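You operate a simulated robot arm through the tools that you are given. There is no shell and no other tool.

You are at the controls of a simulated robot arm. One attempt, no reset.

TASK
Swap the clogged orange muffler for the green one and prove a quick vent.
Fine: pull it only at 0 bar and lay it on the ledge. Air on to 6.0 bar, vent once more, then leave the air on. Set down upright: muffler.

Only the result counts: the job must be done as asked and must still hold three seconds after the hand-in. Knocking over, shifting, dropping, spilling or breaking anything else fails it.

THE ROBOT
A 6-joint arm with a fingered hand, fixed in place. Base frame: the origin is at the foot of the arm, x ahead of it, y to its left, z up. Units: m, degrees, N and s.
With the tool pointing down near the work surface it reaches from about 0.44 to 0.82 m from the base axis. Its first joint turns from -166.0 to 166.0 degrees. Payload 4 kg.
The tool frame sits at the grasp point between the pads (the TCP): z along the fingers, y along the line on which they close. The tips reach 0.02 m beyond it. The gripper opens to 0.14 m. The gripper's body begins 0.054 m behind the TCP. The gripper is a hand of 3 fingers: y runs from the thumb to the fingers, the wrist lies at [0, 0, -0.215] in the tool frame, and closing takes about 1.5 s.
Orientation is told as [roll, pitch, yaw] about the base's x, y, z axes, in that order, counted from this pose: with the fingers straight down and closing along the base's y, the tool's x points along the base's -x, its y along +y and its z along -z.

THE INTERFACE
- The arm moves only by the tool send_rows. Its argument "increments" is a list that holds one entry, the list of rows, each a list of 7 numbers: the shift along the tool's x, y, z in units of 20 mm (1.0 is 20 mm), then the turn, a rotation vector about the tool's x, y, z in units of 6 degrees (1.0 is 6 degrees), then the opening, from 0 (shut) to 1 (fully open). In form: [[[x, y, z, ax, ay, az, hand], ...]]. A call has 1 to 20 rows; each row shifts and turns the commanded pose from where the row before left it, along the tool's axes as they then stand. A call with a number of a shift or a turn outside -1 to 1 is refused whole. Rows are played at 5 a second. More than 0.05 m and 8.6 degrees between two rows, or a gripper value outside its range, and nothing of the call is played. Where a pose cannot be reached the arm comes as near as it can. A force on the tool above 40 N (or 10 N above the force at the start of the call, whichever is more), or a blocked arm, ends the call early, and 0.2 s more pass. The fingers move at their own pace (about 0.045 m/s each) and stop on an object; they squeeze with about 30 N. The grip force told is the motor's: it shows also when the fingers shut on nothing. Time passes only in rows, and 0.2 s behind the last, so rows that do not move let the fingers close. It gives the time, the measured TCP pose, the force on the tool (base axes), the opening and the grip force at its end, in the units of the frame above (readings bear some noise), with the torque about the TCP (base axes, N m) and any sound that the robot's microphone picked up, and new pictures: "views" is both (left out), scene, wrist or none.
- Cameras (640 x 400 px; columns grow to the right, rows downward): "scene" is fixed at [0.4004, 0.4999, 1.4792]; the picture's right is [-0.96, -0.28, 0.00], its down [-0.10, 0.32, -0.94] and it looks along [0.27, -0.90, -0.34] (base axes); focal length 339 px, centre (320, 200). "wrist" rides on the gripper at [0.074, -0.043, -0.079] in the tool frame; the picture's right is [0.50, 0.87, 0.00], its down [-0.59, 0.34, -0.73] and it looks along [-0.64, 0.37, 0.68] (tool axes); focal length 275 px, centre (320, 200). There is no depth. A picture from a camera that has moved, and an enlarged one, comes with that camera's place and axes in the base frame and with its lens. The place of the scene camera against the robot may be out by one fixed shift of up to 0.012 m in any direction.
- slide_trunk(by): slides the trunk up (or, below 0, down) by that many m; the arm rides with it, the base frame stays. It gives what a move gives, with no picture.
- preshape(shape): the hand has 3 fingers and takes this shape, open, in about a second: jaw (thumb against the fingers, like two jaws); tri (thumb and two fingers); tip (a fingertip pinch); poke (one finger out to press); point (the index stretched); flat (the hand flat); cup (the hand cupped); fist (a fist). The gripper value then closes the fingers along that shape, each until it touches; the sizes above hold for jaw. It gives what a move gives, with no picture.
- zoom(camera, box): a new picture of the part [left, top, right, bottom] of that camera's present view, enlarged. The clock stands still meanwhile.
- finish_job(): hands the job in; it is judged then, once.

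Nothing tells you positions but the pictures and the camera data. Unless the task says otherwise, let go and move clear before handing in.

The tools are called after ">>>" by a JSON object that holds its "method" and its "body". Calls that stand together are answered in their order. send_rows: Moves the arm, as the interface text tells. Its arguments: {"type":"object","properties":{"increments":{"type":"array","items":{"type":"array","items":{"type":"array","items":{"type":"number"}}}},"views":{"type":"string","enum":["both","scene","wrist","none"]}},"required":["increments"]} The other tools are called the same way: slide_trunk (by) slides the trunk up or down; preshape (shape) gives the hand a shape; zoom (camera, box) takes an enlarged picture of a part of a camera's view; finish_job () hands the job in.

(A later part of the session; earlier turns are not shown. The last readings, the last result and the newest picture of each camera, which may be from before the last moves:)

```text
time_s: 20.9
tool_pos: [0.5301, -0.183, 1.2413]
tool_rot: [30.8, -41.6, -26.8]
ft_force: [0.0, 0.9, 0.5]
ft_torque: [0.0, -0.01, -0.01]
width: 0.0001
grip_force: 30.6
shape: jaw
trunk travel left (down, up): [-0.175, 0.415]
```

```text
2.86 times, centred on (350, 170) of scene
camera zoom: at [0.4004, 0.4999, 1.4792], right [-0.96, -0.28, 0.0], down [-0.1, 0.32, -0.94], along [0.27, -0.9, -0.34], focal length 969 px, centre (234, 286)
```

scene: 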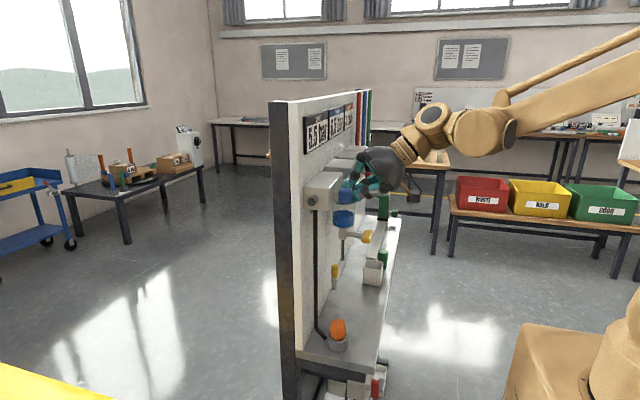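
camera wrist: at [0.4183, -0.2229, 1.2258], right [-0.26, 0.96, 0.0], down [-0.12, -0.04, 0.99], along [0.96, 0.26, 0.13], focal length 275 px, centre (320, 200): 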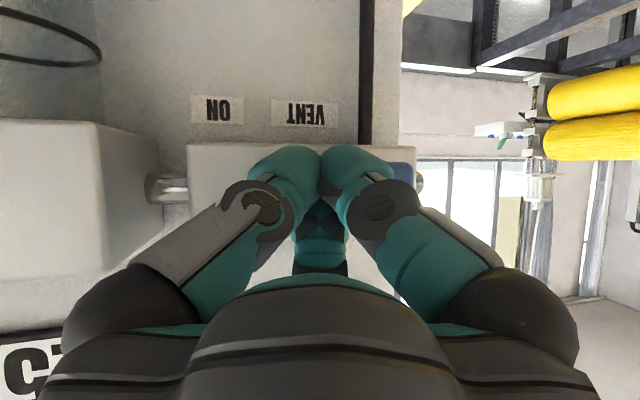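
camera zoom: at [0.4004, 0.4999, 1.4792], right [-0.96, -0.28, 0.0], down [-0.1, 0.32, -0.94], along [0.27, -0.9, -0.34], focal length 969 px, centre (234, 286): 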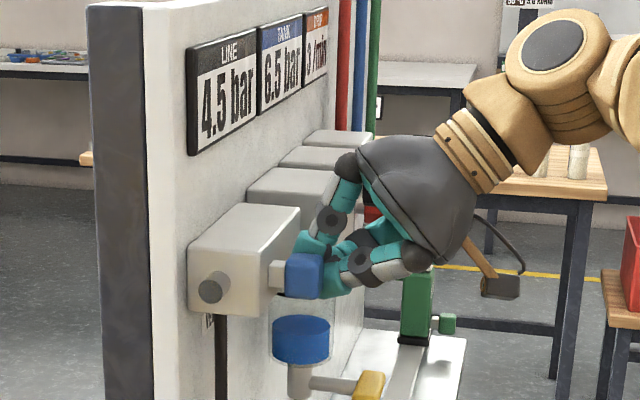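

>>> {"method": "send_rows", "body": {"increments": [[[0.084, 0.229, 0.05, 0, 0, 0, 0], [0.042, 0.115, 0.025, 0, 0, 0, 0], [0, 0, 0, 0, 0, 0, 0], [0, 0, 0, 0, 0, 0, 0], [0, 0, 0, 0, 0, 0, 0]]], "views": "none"}}

>>> {"method": "zoom", "body": {"camera": "scene", "box": [290, 100, 410, 240]}}

```text
time_s: 22.1
tool_pos: [0.5289, -0.1815, 1.2403]
tool_rot: [31.1, -41.6, -26.9]
ft_force: [-4.1, -29.9, -10.5]
ft_torque: [-0.32, 0.0, 0.16]
width: 0.0
grip_force: 29.4
shape: jaw
trunk travel left (down, up): [-0.175, 0.415]
```

```text
2.86 times, centred on (350, 170) of scene
camera zoom: at [0.4004, 0.4999, 1.4792], right [-0.96, -0.28, 0.0], down [-0.1, 0.32, -0.94], along [0.27, -0.9, -0.34], focal length 969 px, centre (234, 286)
```

zoom: 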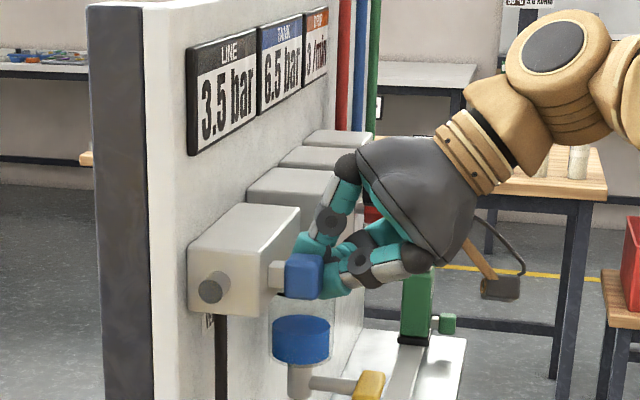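

That's the end stop of VENT, and LINE is at 3.5 bar and falling. I'll back off the knob and retreat from the panel.

>>> {"method": "send_rows", "body": {"increments": [[[-0.168, -0.457, -0.099, 0, 0, 0, 0], [-0.168, -0.457, -0.099, 0, 0, 0, 0], [0.667, -0.08, -0.747, 0, 0, 0, 0], [0.667, -0.08, -0.747, 0, 0, 0, 0], [0.667, -0.08, -0.747, 0, 0, 0, 0], [0.667, -0.08, -0.747, 0, 0, 0, 0], [0, 0, 0, 0, 0, 0, 0]]]}}

>>> {"method": "zoom", "body": {"camera": "scene", "box": [290, 100, 410, 240]}}

```text
time_s: 23.7
tool_pos: [0.4493, -0.1943, 1.2405]
tool_rot: [30.9, -41.7, -26.7]
ft_force: [-0.4, -0.1, 0.7]
ft_torque: [0.02, 0.0, -0.01]
width: 0.0001
grip_force: 30.3
shape: jaw
trunk travel left (down, up): [-0.175, 0.415]
camera wrist: at [0.3374, -0.2254, 1.2252], right [-0.26, 0.96, 0.0], down [-0.12, -0.04, 0.99], along [0.96, 0.26, 0.13], focal length 275 px, centre (320, 200)
```

scene: 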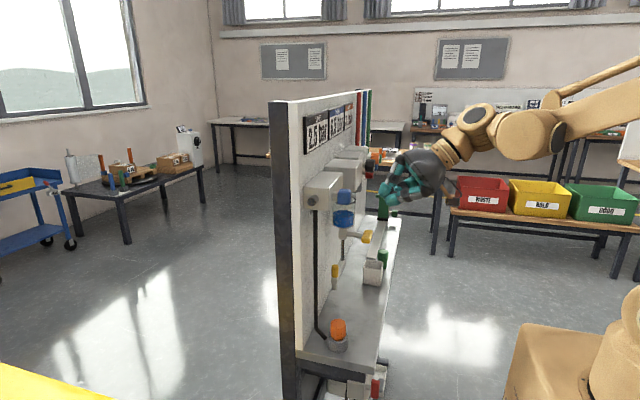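
wrist: 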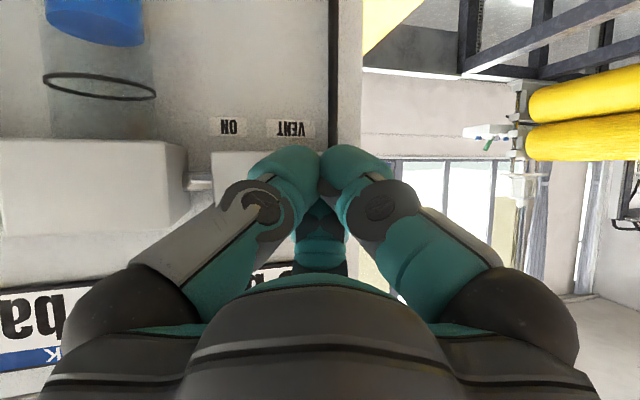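

```text
2.86 times, centred on (350, 170) of scene
camera zoom: at [0.4004, 0.4999, 1.4792], right [-0.96, -0.28, 0.0], down [-0.1, 0.32, -0.94], along [0.27, -0.9, -0.34], focal length 969 px, centre (234, 286)
```

zoom: 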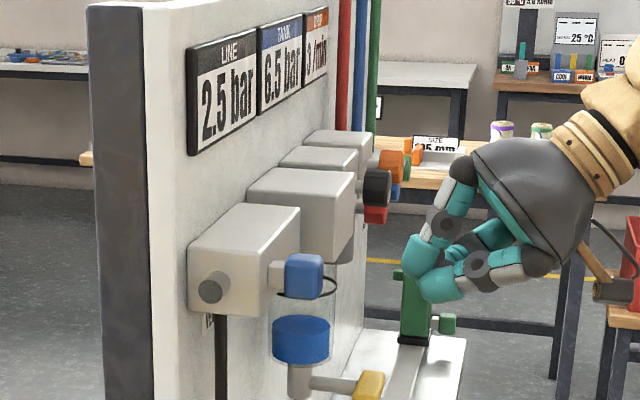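

LINE is at 2.5 bar and still falling. I'll lower the hand in front of the ledge with a lean toward the panel (so that the wrist stays clear of the blue knob above) and look at the orange muffler.

>>> {"method": "send_rows", "body": {"increments": [[[0, 0, 0, 0.417, 0.722, 0, 0], [0, 0, 0, 0.417, 0.722, 0, 0], [0, 0, 0, 0.417, 0.722, 0, 0], [0.491, -0.125, 0.94, 0, 0, 0, 0.5], [0.491, -0.125, 0.94, 0, 0, 0, 0.5], [0.491, -0.125, 0.94, 0, 0, 0, 0.5], [0.491, -0.125, 0.94, 0, 0, 0, 0.5], [0.491, -0.125, 0.94, 0, 0, 0, 0.5], [0.491, -0.125, 0.94, 0, 0, 0, 0.5], [0.491, -0.125, 0.94, 0, 0, 0, 0.5], [0.491, -0.125, 0.94, 0, 0, 0, 0.5], [0.491, -0.125, 0.94, 0, 0, 0, 0.5], [0.491, -0.125, 0.94, 0, 0, 0, 0.5], [0, 0, 0, 0, 0, 0, 0.5]]]}}

>>> {"method": "zoom", "body": {"camera": "scene", "box": [290, 100, 350, 160]}}

```text
time_s: 26.7
tool_pos: [0.4668, -0.1602, 1.0316]
tool_rot: [19.4, -29.8, -20.0]
ft_force: [0.2, -0.7, 0.8]
ft_torque: [-0.01, 0.01, 0.01]
width: 0.0696
grip_force: 0.0
shape: jaw
trunk travel left (down, up): [-0.175, 0.415]
camera wrist: at [0.3569, -0.1915, 1.0454], right [-0.26, 0.96, 0.0], down [0.13, 0.03, 0.99], along [0.96, 0.26, -0.13], focal length 275 px, centre (320, 200)
```

scene: 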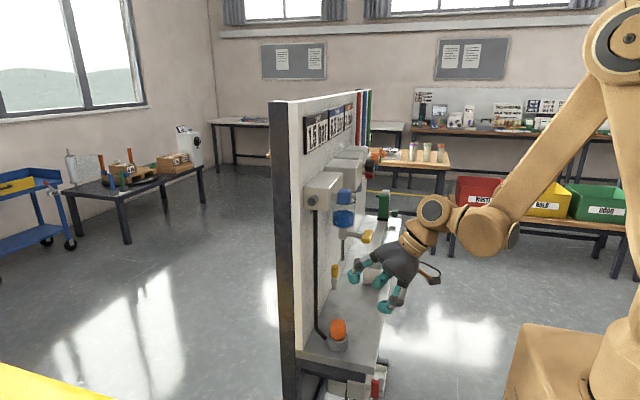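
wrist: 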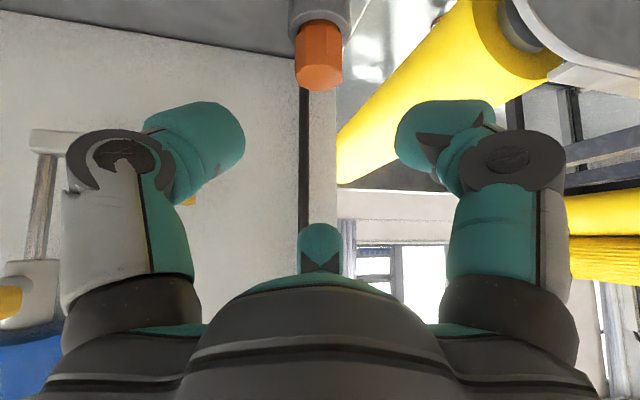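

```text
6.67 times, centred on (320, 130) of scene
camera zoom: at [0.4004, 0.4999, 1.4792], right [-0.96, -0.28, 0.0], down [-0.1, 0.32, -0.94], along [0.27, -0.9, -0.34], focal length 2261 px, centre (320, 667)
```

zoom: 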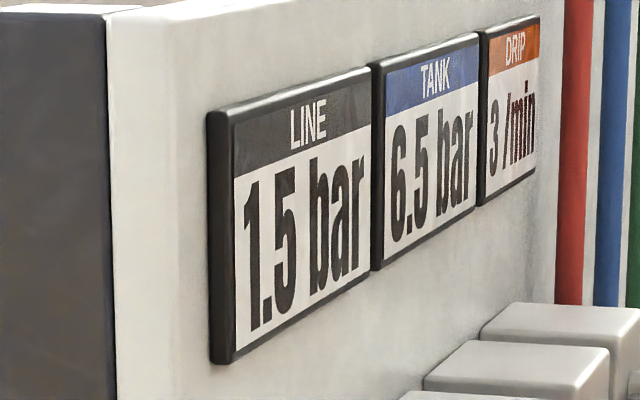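

>>> {"method": "zoom", "body": {"camera": "wrist", "box": [240, 0, 400, 110]}}

>>> {"method": "zoom", "body": {"camera": "scene", "box": [300, 240, 420, 360]}}

```text
3.64 times, centred on (320, 55) of wrist
camera zoom: at [0.3569, -0.1915, 1.0454], right [-0.26, 0.96, 0.0], down [0.13, 0.03, 0.99], along [0.96, 0.26, -0.13], focal length 1001 px, centre (320, 727)
```

zoom: 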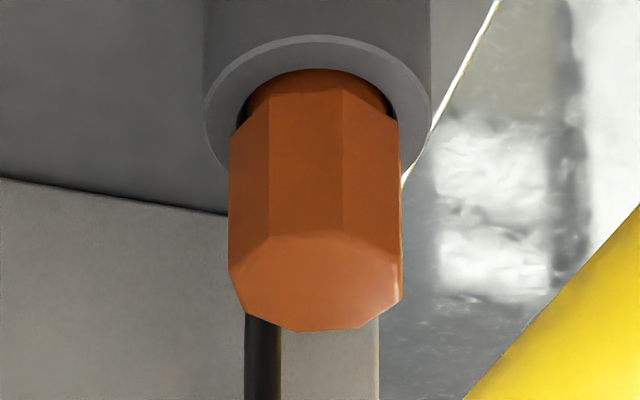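

```text
3.33 times, centred on (360, 300) of scene
camera zoom: at [0.4004, 0.4999, 1.4792], right [-0.96, -0.28, 0.0], down [-0.1, 0.32, -0.94], along [0.27, -0.9, -0.34], focal length 1130 px, centre (187, -133)
```

zoom: 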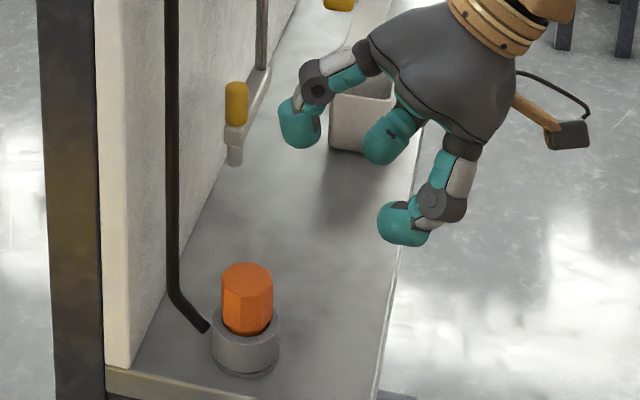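

The orange head is an octagon about 35 mm across, top near (0.54,-0.142,0.93). I'll lessen the lean to 20°, hover above it with the fingers partly open, and wait for 0 bar.

>>> {"method": "send_rows", "body": {"increments": [[[0, 0, 0, 0.417, 0.722, 0, 0.5], [0, 0, 0, 0.417, 0.722, 0, 0.5], [0, 0, 0, 0.417, 0.722, 0, 0.45], [-0.62, 0.34, 0.81, 0, 0, 0, 0.45], [-0.62, 0.34, 0.81, 0, 0, 0, 0.45], [-0.62, 0.34, 0.81, 0, 0, 0, 0.45], [-0.62, 0.34, 0.81, 0, 0, 0, 0.45], [0, 0, 0, 0, 0, 0, 0.45], [0, 0, 0, 0, 0, 0, 0.45]]]}}

>>> {"method": "zoom", "body": {"camera": "scene", "box": [290, 100, 350, 160]}}

>>> {"method": "zoom", "body": {"camera": "scene", "box": [300, 240, 420, 360]}}

>>> {"method": "zoom", "body": {"camera": "wrist", "box": [200, 60, 440, 220]}}

```text
time_s: 28.7
tool_pos: [0.5417, -0.141, 0.9905]
tool_rot: [10.4, -17.3, -16.2]
ft_force: [-0.6, -0.4, 0.4]
ft_torque: [0.0, -0.01, -0.02]
width: 0.0635
grip_force: 0.2
shape: jaw
trunk travel left (down, up): [-0.175, 0.415]
camera wrist: at [0.4384, -0.1692, 1.0342], right [-0.26, 0.96, 0.0], down [0.37, 0.1, 0.92], along [0.89, 0.24, -0.39], focal length 275 px, centre (320, 200)
```

scene: 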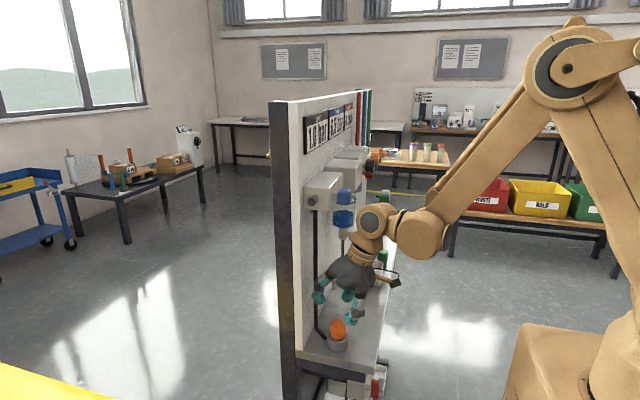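
wrist: 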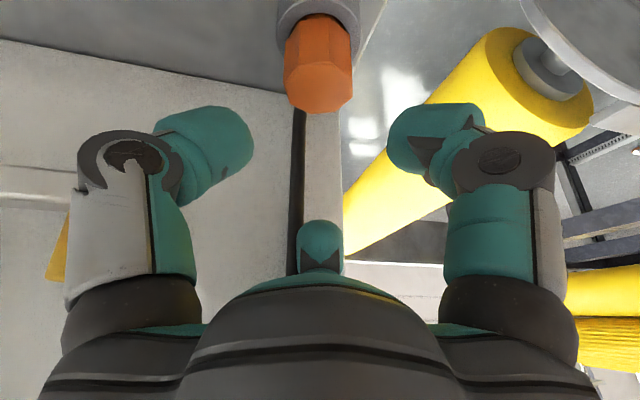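

```text
6.67 times, centred on (320, 130) of scene
camera zoom: at [0.4004, 0.4999, 1.4792], right [-0.96, -0.28, 0.0], down [-0.1, 0.32, -0.94], along [0.27, -0.9, -0.34], focal length 2261 px, centre (320, 667)
```

zoom: 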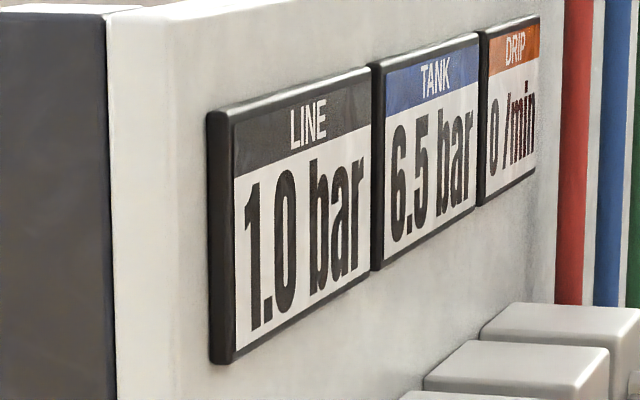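

```text
3.33 times, centred on (360, 300) of scene
camera zoom: at [0.4004, 0.4999, 1.4792], right [-0.96, -0.28, 0.0], down [-0.1, 0.32, -0.94], along [0.27, -0.9, -0.34], focal length 1130 px, centre (187, -133)
```

zoom: 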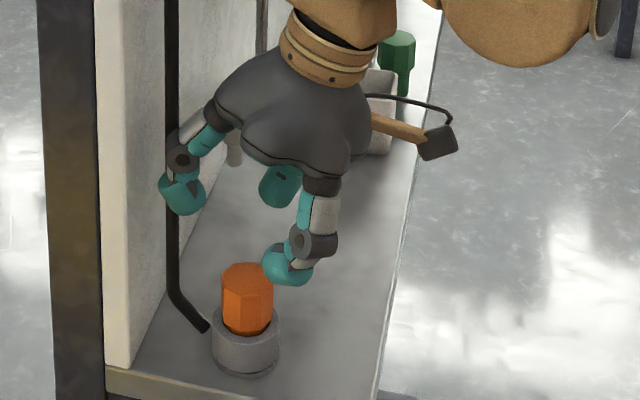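

```text
2.50 times, centred on (320, 140) of wrist
camera zoom: at [0.4384, -0.1692, 1.0342], right [-0.26, 0.96, 0.0], down [0.37, 0.1, 0.92], along [0.89, 0.24, -0.39], focal length 688 px, centre (320, 350)
```

zoom: 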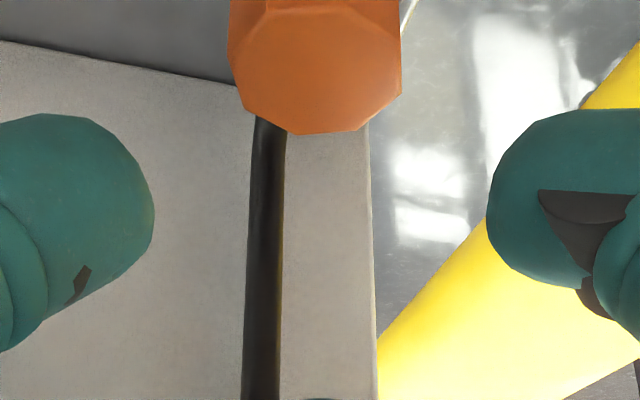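

LINE is at 1.0 bar. The muffler axis is at about (0.540,-0.143), top 0.93, cup rim about 0.89; I'll lower the open fingers around it without gripping and keep waiting.

>>> {"method": "send_rows", "body": {"increments": [[[0.273, -0.18, 0.818, 0, 0, 0, 0.42], [0.273, -0.18, 0.818, 0, 0, 0, 0.42], [0.273, -0.18, 0.818, 0, 0, 0, 0.42], [0.205, -0.135, 0.613, 0, 0, 0, 0.42], [0, 0, 0, 0, 0, 0, 0.42]]]}}

>>> {"method": "zoom", "body": {"camera": "scene", "box": [290, 100, 350, 160]}}

>>> {"method": "zoom", "body": {"camera": "scene", "box": [300, 270, 400, 370]}}

>>> {"method": "zoom", "body": {"camera": "wrist", "box": [200, 60, 440, 220]}}

```text
time_s: 29.9
tool_pos: [0.5399, -0.1445, 0.9226]
tool_rot: [10.4, -17.3, -16.3]
ft_force: [1.0, 0.3, -1.1]
ft_torque: [0.01, -0.02, -0.04]
width: 0.0592
grip_force: 0.0
shape: jaw
trunk travel left (down, up): [-0.175, 0.415]
camera wrist: at [0.4364, -0.1725, 0.9675], right [-0.26, 0.96, 0.0], down [0.37, 0.1, 0.92], along [0.89, 0.24, -0.39], focal length 275 px, centre (320, 200)
```

scene: 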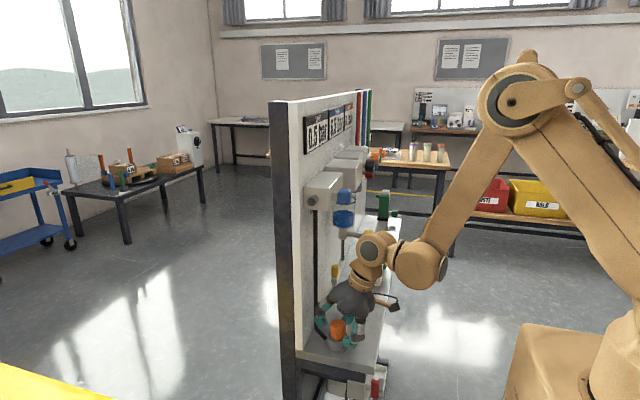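
wrist: 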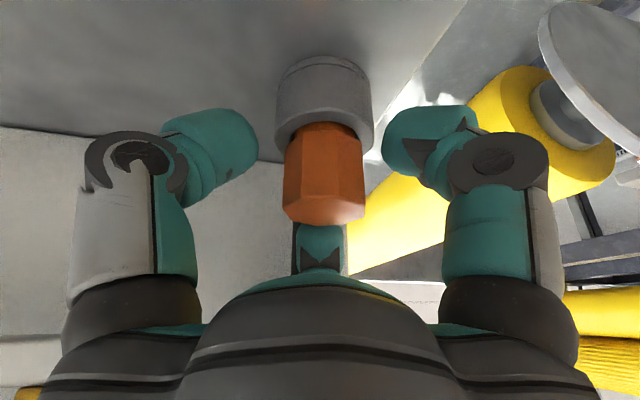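

```text
6.67 times, centred on (320, 130) of scene
camera zoom: at [0.4004, 0.4999, 1.4792], right [-0.96, -0.28, 0.0], down [-0.1, 0.32, -0.94], along [0.27, -0.9, -0.34], focal length 2261 px, centre (320, 667)
```

zoom: 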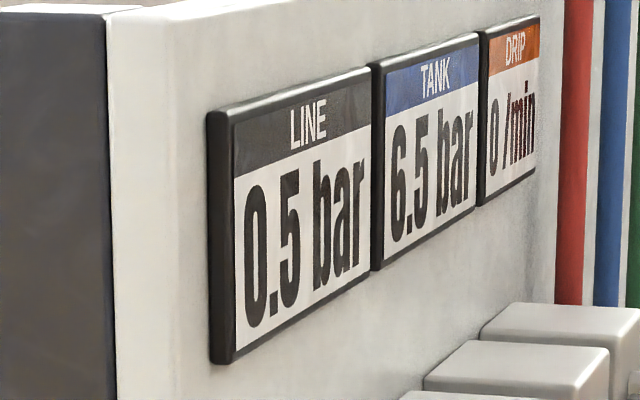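

```text
4.00 times, centred on (350, 320) of scene
camera zoom: at [0.4004, 0.4999, 1.4792], right [-0.96, -0.28, 0.0], down [-0.1, 0.32, -0.94], along [0.27, -0.9, -0.34], focal length 1357 px, centre (200, -280)
```

zoom: 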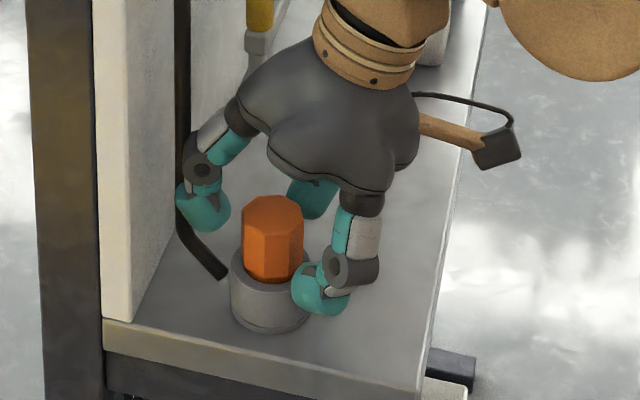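

```text
2.50 times, centred on (320, 140) of wrist
camera zoom: at [0.4364, -0.1725, 0.9675], right [-0.26, 0.96, 0.0], down [0.37, 0.1, 0.92], along [0.89, 0.24, -0.39], focal length 688 px, centre (320, 350)
```

zoom: 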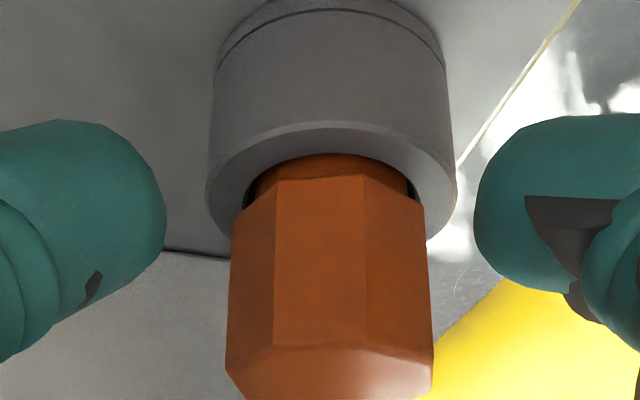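

The fingers surround the muffler with LINE at 0.5 bar. I'll wait until it reads 0.

>>> {"method": "send_rows", "body": {"increments": [[[0, 0, 0, 0, 0, 0, 0.42], [0, 0, 0, 0, 0, 0, 0.42], [0, 0, 0, 0, 0, 0, 0.42], [0, 0, 0, 0, 0, 0, 0.42], [0, 0, 0, 0, 0, 0, 0.42], [0, 0, 0, 0, 0, 0, 0.42], [0, 0, 0, 0, 0, 0, 0.42], [0, 0, 0, 0, 0, 0, 0.42], [0, 0, 0, 0, 0, 0, 0.42], [0, 0, 0, 0, 0, 0, 0.42]]], "views": "none"}}

>>> {"method": "zoom", "body": {"camera": "scene", "box": [290, 100, 350, 160]}}

```text
time_s: 32.1
tool_pos: [0.5391, -0.1439, 0.9234]
tool_rot: [10.5, -17.3, -16.3]
ft_force: [0.5, 1.0, -0.5]
ft_torque: [-0.03, 0.0, -0.02]
width: 0.0591
grip_force: 0.0
shape: jaw
trunk travel left (down, up): [-0.175, 0.415]
```

```text
6.67 times, centred on (320, 130) of scene
camera zoom: at [0.4004, 0.4999, 1.4792], right [-0.96, -0.28, 0.0], down [-0.1, 0.32, -0.94], along [0.27, -0.9, -0.34], focal length 2261 px, centre (320, 667)
```

zoom: 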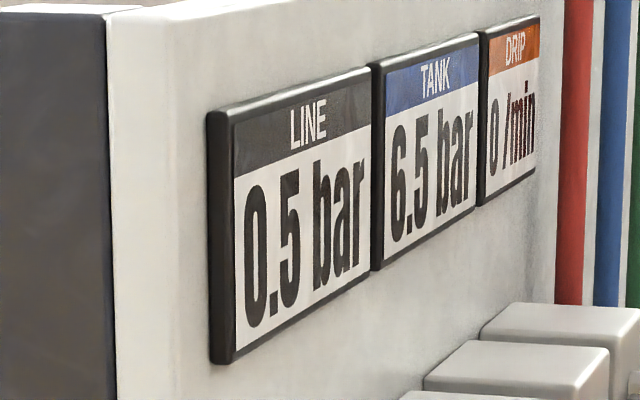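

>>> {"method": "send_rows", "body": {"increments": [[[0, 0, 0, 0, 0, 0, 0.42], [0, 0, 0, 0, 0, 0, 0.42], [0, 0, 0, 0, 0, 0, 0.42], [0, 0, 0, 0, 0, 0, 0.42], [0, 0, 0, 0, 0, 0, 0.42], [0, 0, 0, 0, 0, 0, 0.42], [0, 0, 0, 0, 0, 0, 0.42], [0, 0, 0, 0, 0, 0, 0.42], [0, 0, 0, 0, 0, 0, 0.42], [0, 0, 0, 0, 0, 0, 0.42], [0, 0, 0, 0, 0, 0, 0.42], [0, 0, 0, 0, 0, 0, 0.42], [0, 0, 0, 0, 0, 0, 0.42], [0, 0, 0, 0, 0, 0, 0.42], [0, 0, 0, 0, 0, 0, 0.42]]], "views": "none"}}

>>> {"method": "zoom", "body": {"camera": "scene", "box": [290, 100, 350, 160]}}

```text
time_s: 35.3
tool_pos: [0.5402, -0.143, 0.9239]
tool_rot: [10.4, -17.2, -16.4]
ft_force: [0.9, -0.8, -0.2]
ft_torque: [-0.05, 0.03, 0.0]
width: 0.0592
grip_force: 0.1
shape: jaw
trunk travel left (down, up): [-0.175, 0.415]
```

```text
6.67 times, centred on (320, 130) of scene
camera zoom: at [0.4004, 0.4999, 1.4792], right [-0.96, -0.28, 0.0], down [-0.1, 0.32, -0.94], along [0.27, -0.9, -0.34], focal length 2261 px, centre (320, 667)
```

zoom: 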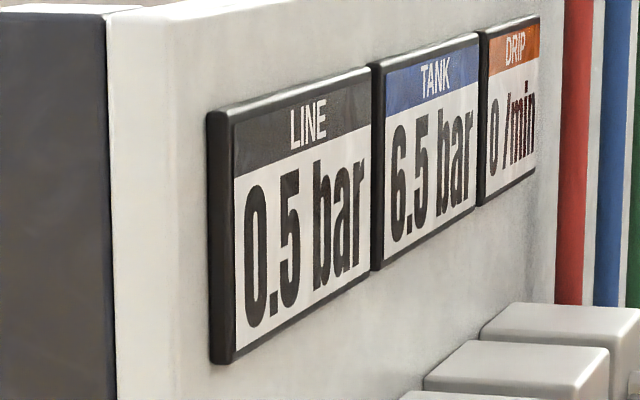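

Still 0.5 bar; the clogged muffler vents with a slow tail. I'll keep waiting.

>>> {"method": "send_rows", "body": {"increments": [[[0, 0, 0, 0, 0, 0, 0.42], [0, 0, 0, 0, 0, 0, 0.42], [0, 0, 0, 0, 0, 0, 0.42], [0, 0, 0, 0, 0, 0, 0.42], [0, 0, 0, 0, 0, 0, 0.42], [0, 0, 0, 0, 0, 0, 0.42], [0, 0, 0, 0, 0, 0, 0.42], [0, 0, 0, 0, 0, 0, 0.42], [0, 0, 0, 0, 0, 0, 0.42], [0, 0, 0, 0, 0, 0, 0.42], [0, 0, 0, 0, 0, 0, 0.42], [0, 0, 0, 0, 0, 0, 0.42], [0, 0, 0, 0, 0, 0, 0.42], [0, 0, 0, 0, 0, 0, 0.42], [0, 0, 0, 0, 0, 0, 0.42], [0, 0, 0, 0, 0, 0, 0.42], [0, 0, 0, 0, 0, 0, 0.42], [0, 0, 0, 0, 0, 0, 0.42], [0, 0, 0, 0, 0, 0, 0.42], [0, 0, 0, 0, 0, 0, 0.42]]], "views": "none"}}

>>> {"method": "zoom", "body": {"camera": "scene", "box": [290, 100, 350, 160]}}

```text
time_s: 39.5
tool_pos: [0.5406, -0.1442, 0.9229]
tool_rot: [10.5, -17.3, -16.3]
ft_force: [-0.4, -0.6, 0.4]
ft_torque: [-0.02, -0.05, 0.02]
width: 0.0592
grip_force: 0.1
shape: jaw
trunk travel left (down, up): [-0.175, 0.415]
```

```text
6.67 times, centred on (320, 130) of scene
camera zoom: at [0.4004, 0.4999, 1.4792], right [-0.96, -0.28, 0.0], down [-0.1, 0.32, -0.94], along [0.27, -0.9, -0.34], focal length 2261 px, centre (320, 667)
```

zoom: 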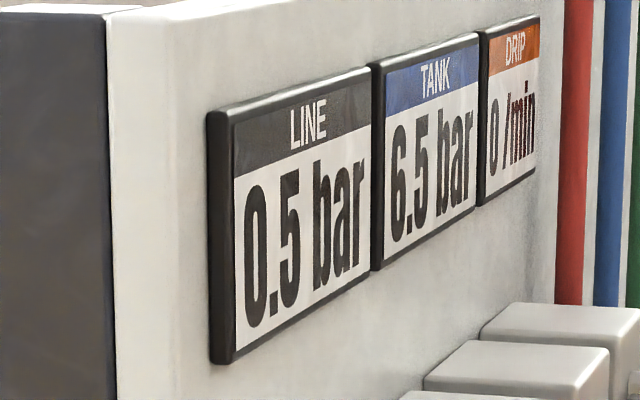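

>>> {"method": "send_rows", "body": {"increments": [[[0, 0, 0, 0, 0, 0, 0.42], [0, 0, 0, 0, 0, 0, 0.42], [0, 0, 0, 0, 0, 0, 0.42], [0, 0, 0, 0, 0, 0, 0.42], [0, 0, 0, 0, 0, 0, 0.42], [0, 0, 0, 0, 0, 0, 0.42], [0, 0, 0, 0, 0, 0, 0.42], [0, 0, 0, 0, 0, 0, 0.42], [0, 0, 0, 0, 0, 0, 0.42], [0, 0, 0, 0, 0, 0, 0.42], [0, 0, 0, 0, 0, 0, 0.42], [0, 0, 0, 0, 0, 0, 0.42], [0, 0, 0, 0, 0, 0, 0.42], [0, 0, 0, 0, 0, 0, 0.42], [0, 0, 0, 0, 0, 0, 0.42], [0, 0, 0, 0, 0, 0, 0.42], [0, 0, 0, 0, 0, 0, 0.42], [0, 0, 0, 0, 0, 0, 0.42], [0, 0, 0, 0, 0, 0, 0.42], [0, 0, 0, 0, 0, 0, 0.42]]], "views": "none"}}

>>> {"method": "send_rows", "body": {"increments": [[[0, 0, 0, 0, 0, 0, 0.42], [0, 0, 0, 0, 0, 0, 0.42], [0, 0, 0, 0, 0, 0, 0.42], [0, 0, 0, 0, 0, 0, 0.42], [0, 0, 0, 0, 0, 0, 0.42], [0, 0, 0, 0, 0, 0, 0.42], [0, 0, 0, 0, 0, 0, 0.42], [0, 0, 0, 0, 0, 0, 0.42], [0, 0, 0, 0, 0, 0, 0.42], [0, 0, 0, 0, 0, 0, 0.42], [0, 0, 0, 0, 0, 0, 0.42], [0, 0, 0, 0, 0, 0, 0.42], [0, 0, 0, 0, 0, 0, 0.42], [0, 0, 0, 0, 0, 0, 0.42], [0, 0, 0, 0, 0, 0, 0.42], [0, 0, 0, 0, 0, 0, 0.42], [0, 0, 0, 0, 0, 0, 0.42], [0, 0, 0, 0, 0, 0, 0.42], [0, 0, 0, 0, 0, 0, 0.42], [0, 0, 0, 0, 0, 0, 0.42]]], "views": "none"}}

>>> {"method": "zoom", "body": {"camera": "scene", "box": [290, 100, 350, 160]}}

```text
time_s: 43.7
tool_pos: [0.5403, -0.1435, 0.9246]
tool_rot: [10.5, -17.3, -16.2]
ft_force: [0.2, -0.2, 0.6]
ft_torque: [0.02, -0.04, 0.04]
width: 0.0591
grip_force: 0.0
shape: jaw
trunk travel left (down, up): [-0.175, 0.415]
```

```text
time_s: 47.9
tool_pos: [0.5393, -0.1438, 0.9237]
tool_rot: [10.4, -17.3, -16.2]
ft_force: [0.5, 0.0, -0.6]
ft_torque: [0.0, -0.04, -0.01]
width: 0.0589
grip_force: 0.1
shape: jaw
trunk travel left (down, up): [-0.175, 0.415]
```

```text
6.67 times, centred on (320, 130) of scene
camera zoom: at [0.4004, 0.4999, 1.4792], right [-0.96, -0.28, 0.0], down [-0.1, 0.32, -0.94], along [0.27, -0.9, -0.34], focal length 2261 px, centre (320, 667)
```

zoom: 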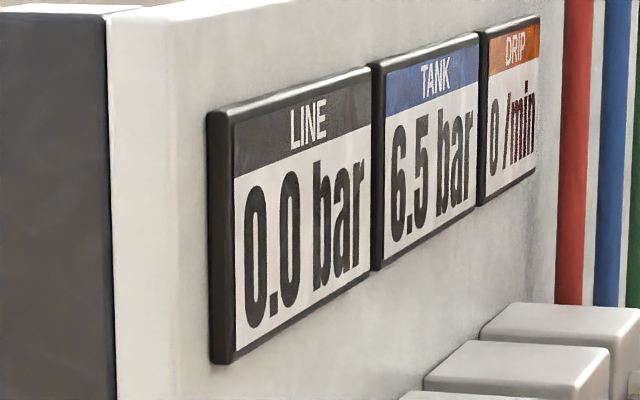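

LINE now reads 0.0 bar. I'll wait a little longer for margin while gently closing on the muffler.

>>> {"method": "send_rows", "body": {"increments": [[[0, 0, 0, 0, 0, 0, 0.42], [0, 0, 0, 0, 0, 0, 0.42], [0, 0, 0, 0, 0, 0, 0.42], [0, 0, 0, 0, 0, 0, 0.42], [0, 0, 0, 0, 0, 0, 0.42], [0, 0, 0, 0, 0, 0, 0.42], [0, 0, 0, 0, 0, 0, 0.3], [0, 0, 0, 0, 0, 0, 0.2], [0, 0, 0, 0, 0, 0, 0.1], [0, 0, 0, 0, 0, 0, 0], [0, 0, 0, 0, 0, 0, 0], [0, 0, 0, 0, 0, 0, 0], [0, 0, 0, 0, 0, 0, 0]]]}}

>>> {"method": "zoom", "body": {"camera": "scene", "box": [300, 270, 400, 370]}}

>>> {"method": "zoom", "body": {"camera": "wrist", "box": [200, 60, 440, 220]}}

>>> {"method": "zoom", "body": {"camera": "scene", "box": [290, 100, 350, 160]}}

```text
time_s: 50.7
tool_pos: [0.5398, -0.1432, 0.9231]
tool_rot: [10.4, -17.4, -16.3]
ft_force: [-2.1, 0.0, -0.9]
ft_torque: [0.01, 0.14, 0.01]
width: 0.0236
grip_force: 30.2
shape: jaw
trunk travel left (down, up): [-0.175, 0.415]
camera wrist: at [0.4364, -0.1726, 0.9677], right [-0.26, 0.96, 0.0], down [0.37, 0.1, 0.92], along [0.89, 0.24, -0.39], focal length 275 px, centre (320, 200)
```

scene: 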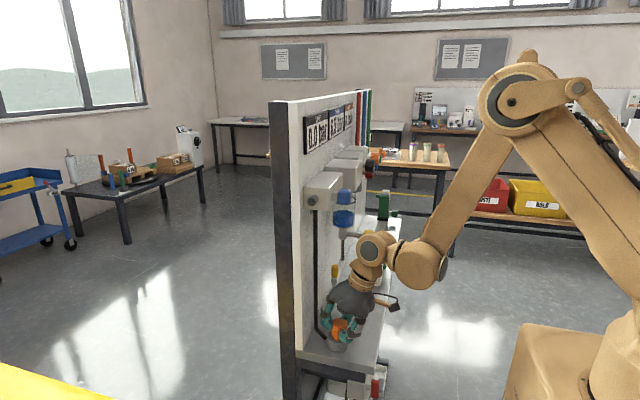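
wrist: 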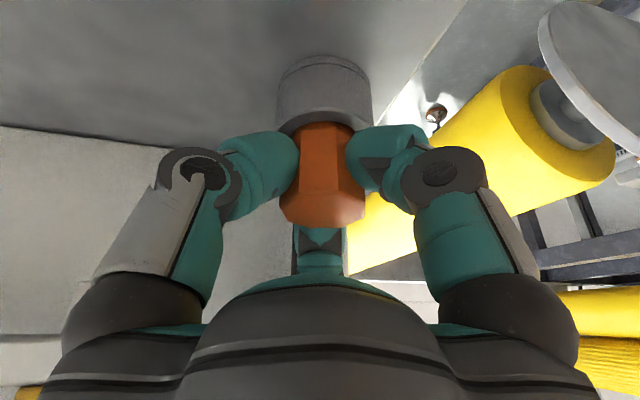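

```text
4.00 times, centred on (350, 320) of scene
camera zoom: at [0.4004, 0.4999, 1.4792], right [-0.96, -0.28, 0.0], down [-0.1, 0.32, -0.94], along [0.27, -0.9, -0.34], focal length 1357 px, centre (200, -280)
```

zoom: 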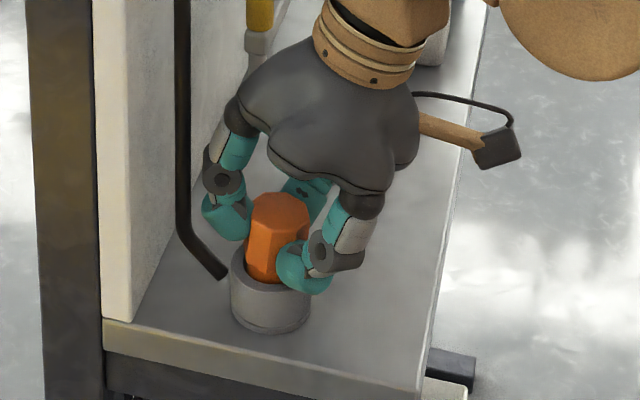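

```text
2.50 times, centred on (320, 140) of wrist
camera zoom: at [0.4364, -0.1726, 0.9677], right [-0.26, 0.96, 0.0], down [0.37, 0.1, 0.92], along [0.89, 0.24, -0.39], focal length 688 px, centre (320, 350)
```

zoom: 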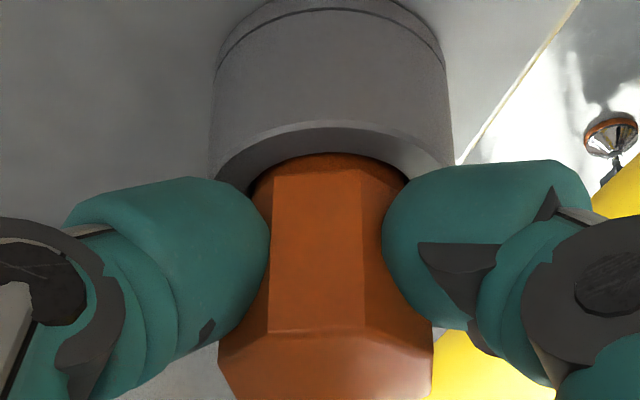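

```text
6.67 times, centred on (320, 130) of scene
camera zoom: at [0.4004, 0.4999, 1.4792], right [-0.96, -0.28, 0.0], down [-0.1, 0.32, -0.94], along [0.27, -0.9, -0.34], focal length 2261 px, centre (320, 667)
```

zoom: 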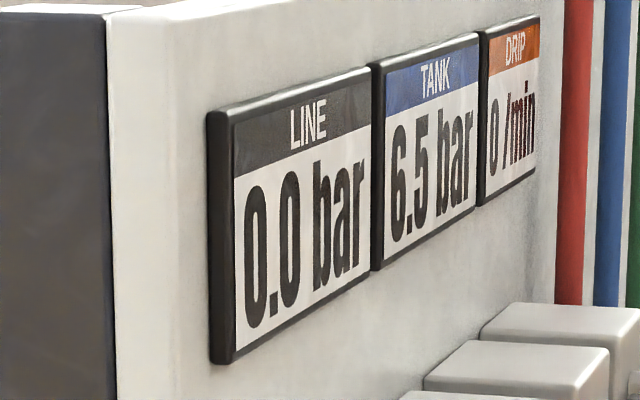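

The grip holds (30 N) and LINE reads 0.0 bar. Now I'll pull straight up slowly.

>>> {"method": "send_rows", "body": {"increments": [[[-0.074, 0.043, -0.235, 0, 0, 0, 0], [-0.074, 0.043, -0.235, 0, 0, 0, 0], [-0.074, 0.043, -0.235, 0, 0, 0, 0], [-0.074, 0.043, -0.235, 0, 0, 0, 0], [0, 0, 0, 0, 0, 0, 0]]]}}

>>> {"method": "zoom", "body": {"camera": "scene", "box": [300, 270, 400, 370]}}

>>> {"method": "zoom", "body": {"camera": "wrist", "box": [200, 60, 440, 220]}}

```text
time_s: 51.9
tool_pos: [0.54, -0.1439, 0.9441]
tool_rot: [10.4, -17.3, -16.3]
ft_force: [-3.4, 0.7, -1.9]
ft_torque: [-0.04, 0.21, 0.01]
width: 0.0238
grip_force: 29.9
shape: jaw
trunk travel left (down, up): [-0.175, 0.415]
camera wrist: at [0.4371, -0.1726, 0.9881], right [-0.26, 0.96, 0.0], down [0.37, 0.1, 0.92], along [0.89, 0.24, -0.39], focal length 275 px, centre (320, 200)
```

scene: 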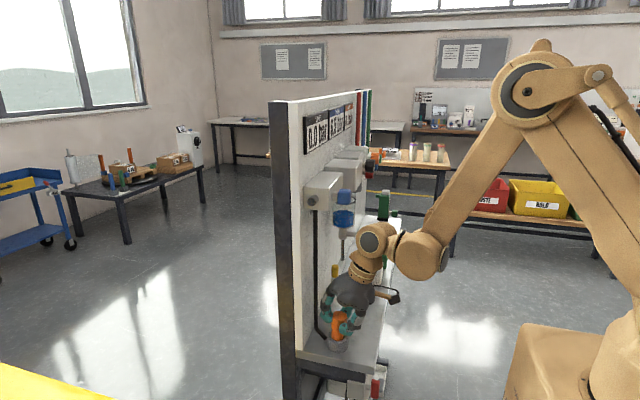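
wrist: 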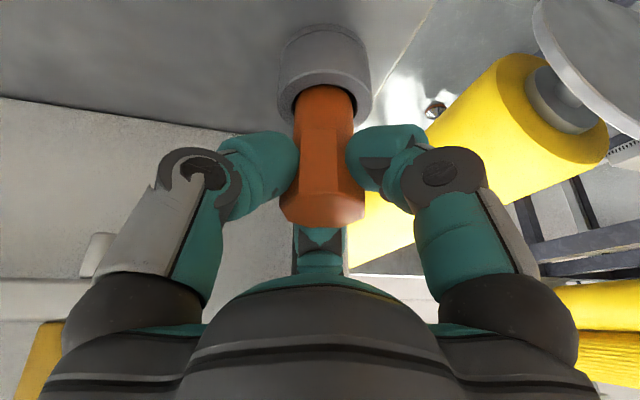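

```text
4.00 times, centred on (350, 320) of scene
camera zoom: at [0.4004, 0.4999, 1.4792], right [-0.96, -0.28, 0.0], down [-0.1, 0.32, -0.94], along [0.27, -0.9, -0.34], focal length 1357 px, centre (200, -280)
```

zoom: 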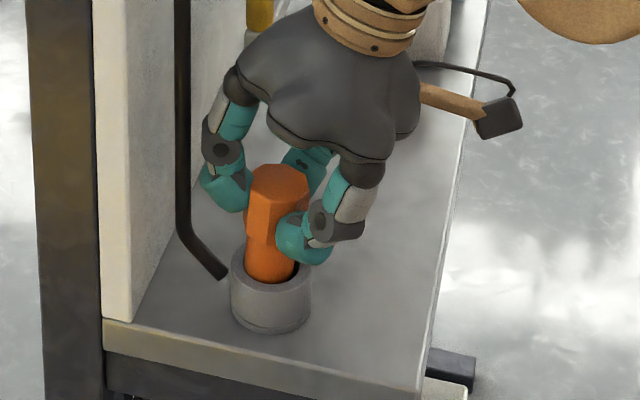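

```text
2.50 times, centred on (320, 140) of wrist
camera zoom: at [0.4371, -0.1726, 0.9881], right [-0.26, 0.96, 0.0], down [0.37, 0.1, 0.92], along [0.89, 0.24, -0.39], focal length 688 px, centre (320, 350)
```

zoom: 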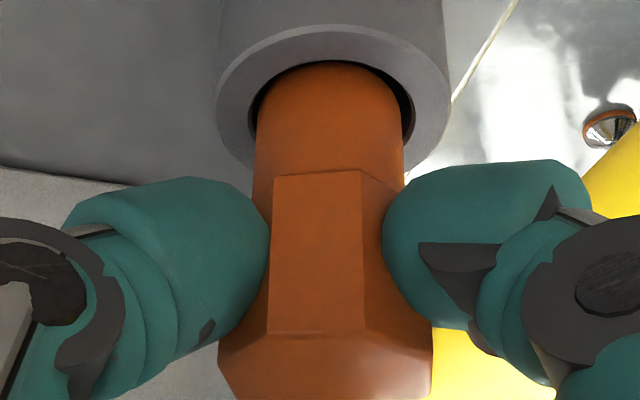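

The muffler is coming out. I'll continue upward.

>>> {"method": "send_rows", "body": {"increments": [[[-0.074, 0.043, -0.235, 0, 0, 0, 0], [-0.074, 0.043, -0.235, 0, 0, 0, 0], [-0.074, 0.043, -0.235, 0, 0, 0, 0], [-0.074, 0.043, -0.235, 0, 0, 0, 0], [0, 0, 0, 0, 0, 0, 0]]]}}

>>> {"method": "zoom", "body": {"camera": "scene", "box": [300, 250, 400, 350]}}

>>> {"method": "zoom", "body": {"camera": "wrist", "box": [200, 40, 440, 240]}}

```text
time_s: 53.1
tool_pos: [0.5409, -0.143, 0.9636]
tool_rot: [10.4, -17.3, -16.3]
ft_force: [0.2, 0.0, -1.7]
ft_torque: [-0.02, -0.01, 0.0]
width: 0.0237
grip_force: 30.3
shape: jaw
trunk travel left (down, up): [-0.175, 0.415]
camera wrist: at [0.4377, -0.172, 1.0077], right [-0.26, 0.96, 0.0], down [0.37, 0.1, 0.92], along [0.89, 0.24, -0.39], focal length 275 px, centre (320, 200)
```

scene: 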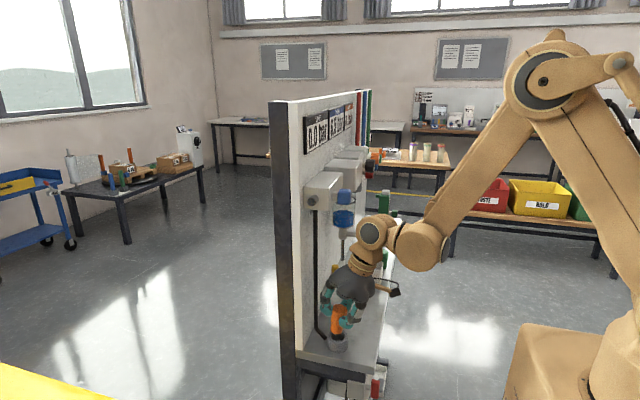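
wrist: 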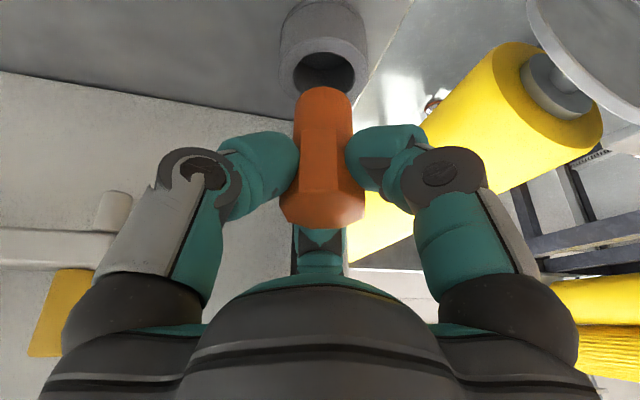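

```text
4.00 times, centred on (350, 300) of scene
camera zoom: at [0.4004, 0.4999, 1.4792], right [-0.96, -0.28, 0.0], down [-0.1, 0.32, -0.94], along [0.27, -0.9, -0.34], focal length 1357 px, centre (200, -200)
```

zoom: 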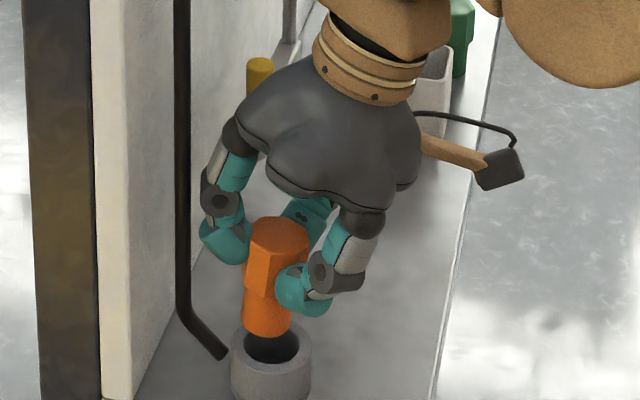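

```text
2.00 times, centred on (320, 140) of wrist
camera zoom: at [0.4377, -0.172, 1.0077], right [-0.26, 0.96, 0.0], down [0.37, 0.1, 0.92], along [0.89, 0.24, -0.39], focal length 551 px, centre (320, 320)
```

zoom: 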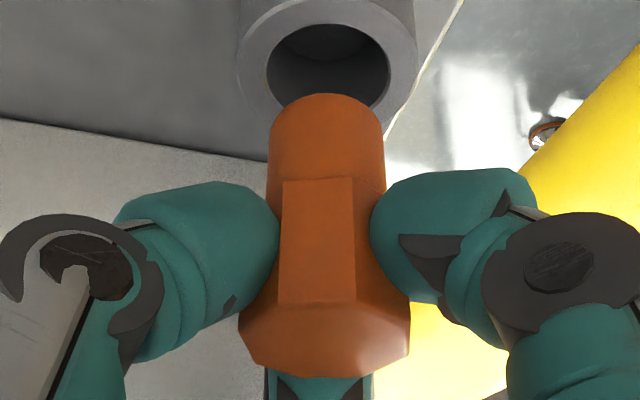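

The muffler is out of the cup, leaning about 9° with the tool. Before choosing where to set it, I'll check the yellow-tipped drain tube hanging above the ledge.

>>> {"method": "zoom", "body": {"camera": "scene", "box": [310, 200, 410, 300]}}

>>> {"method": "zoom", "body": {"camera": "wrist", "box": [0, 130, 240, 370]}}

```text
4.00 times, centred on (360, 250) of scene
camera zoom: at [0.4004, 0.4999, 1.4792], right [-0.96, -0.28, 0.0], down [-0.1, 0.32, -0.94], along [0.27, -0.9, -0.34], focal length 1357 px, centre (160, 0)
```

zoom: 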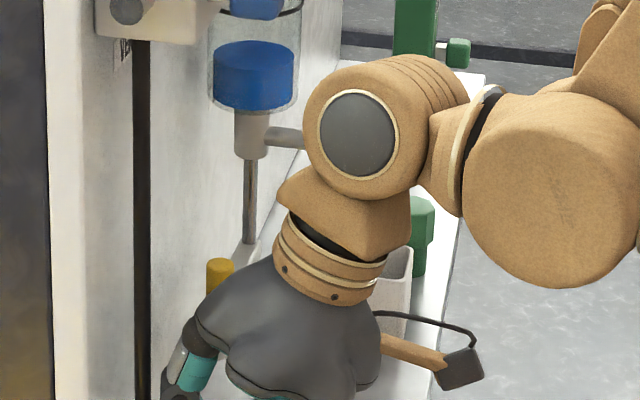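

```text
1.67 times, centred on (120, 250) of wrist
camera zoom: at [0.4377, -0.172, 1.0077], right [-0.26, 0.96, 0.0], down [0.37, 0.1, 0.92], along [0.89, 0.24, -0.39], focal length 459 px, centre (653, 117)
```

zoom: 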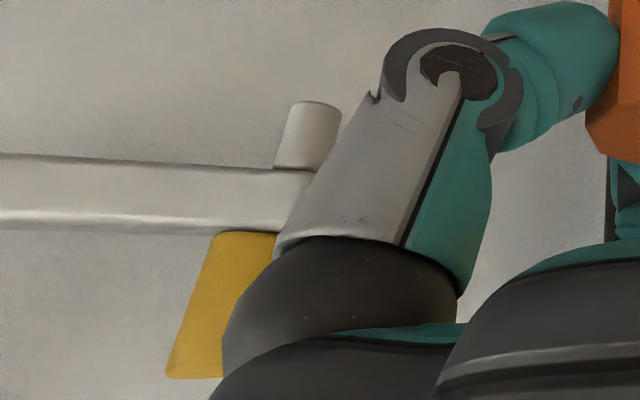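

The yellow DRAIN handle sits near (0.51,-0.32,1.08) and the drain nozzle near (0.58,-0.24,0.97), so I'll set the old muffler at about (0.485,-0.24), in front of them and clear of the cup. I'll carry it there and turn the tool 9° to make the muffler upright.

>>> {"method": "send_rows", "body": {"increments": [[[0.1875, -0.87, -0.288, 0, 0, 0, 0], [0.1875, -0.87, -0.288, 0, 0, 0, 0], [0.1875, -0.87, -0.288, 0, 0, 0, 0], [0.1875, -0.87, -0.288, 0, 0, 0, 0], [0.1875, -0.87, -0.288, 0, 0, 0, 0], [0.1875, -0.87, -0.288, 0, 0, 0, 0], [0, 0, 0, 0.375, 0.65, 0, 0], [0, 0, 0, 0.375, 0.65, 0, 0], [0, 0, 0, 0, 0, 0, 0]]]}}

>>> {"method": "zoom", "body": {"camera": "scene", "box": [310, 230, 430, 350]}}

>>> {"method": "zoom", "body": {"camera": "wrist", "box": [200, 0, 440, 240]}}

```text
time_s: 55.1
tool_pos: [0.484, -0.2402, 0.9731]
tool_rot: [5.7, -9.5, -15.2]
ft_force: [-0.3, 0.9, -0.4]
ft_torque: [0.01, -0.01, -0.02]
width: 0.0235
grip_force: 29.7
shape: jaw
trunk travel left (down, up): [-0.175, 0.415]
camera wrist: at [0.3887, -0.2668, 1.0325], right [-0.26, 0.96, 0.0], down [0.51, 0.14, 0.85], along [0.82, 0.22, -0.53], focal length 275 px, centre (320, 200)
```

scene: 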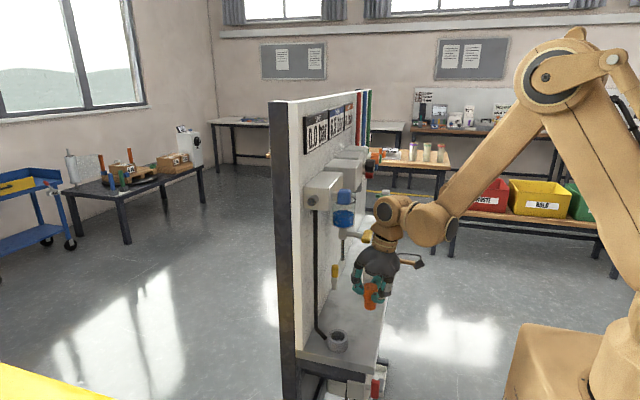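
wrist: 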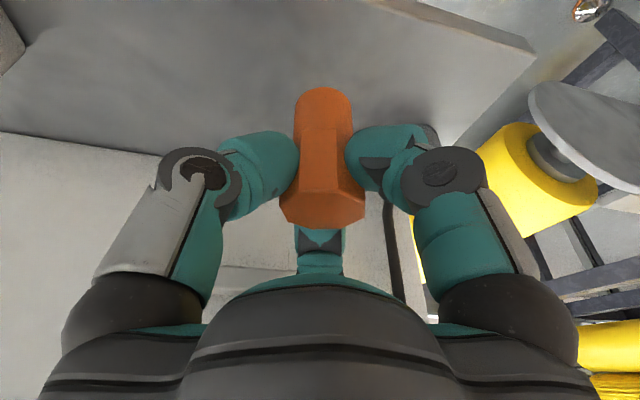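

```text
3.33 times, centred on (370, 290) of scene
camera zoom: at [0.4004, 0.4999, 1.4792], right [-0.96, -0.28, 0.0], down [-0.1, 0.32, -0.94], along [0.27, -0.9, -0.34], focal length 1130 px, centre (153, -100)
```

zoom: 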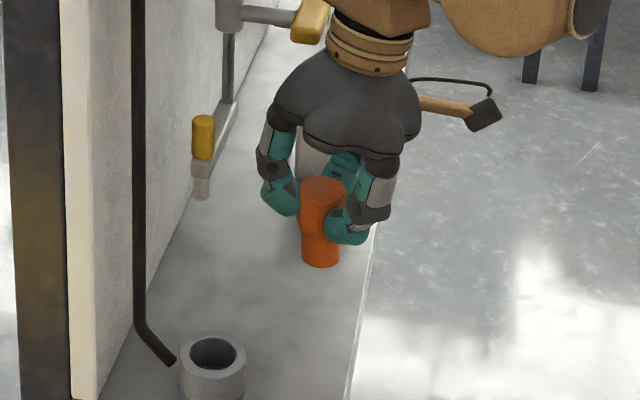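

```text
1.67 times, centred on (320, 120) of wrist
camera zoom: at [0.3887, -0.2668, 1.0325], right [-0.26, 0.96, 0.0], down [0.51, 0.14, 0.85], along [0.82, 0.22, -0.53], focal length 459 px, centre (320, 333)
```

zoom: 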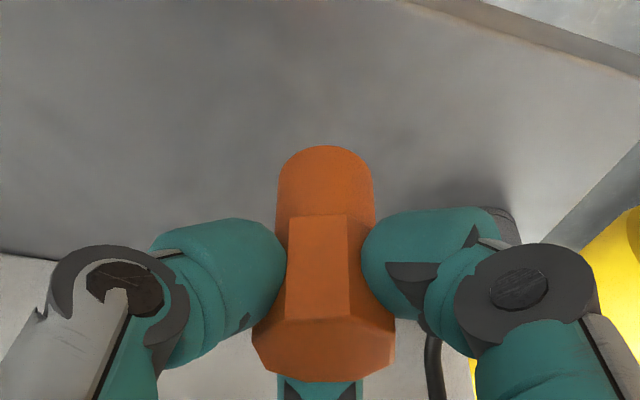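

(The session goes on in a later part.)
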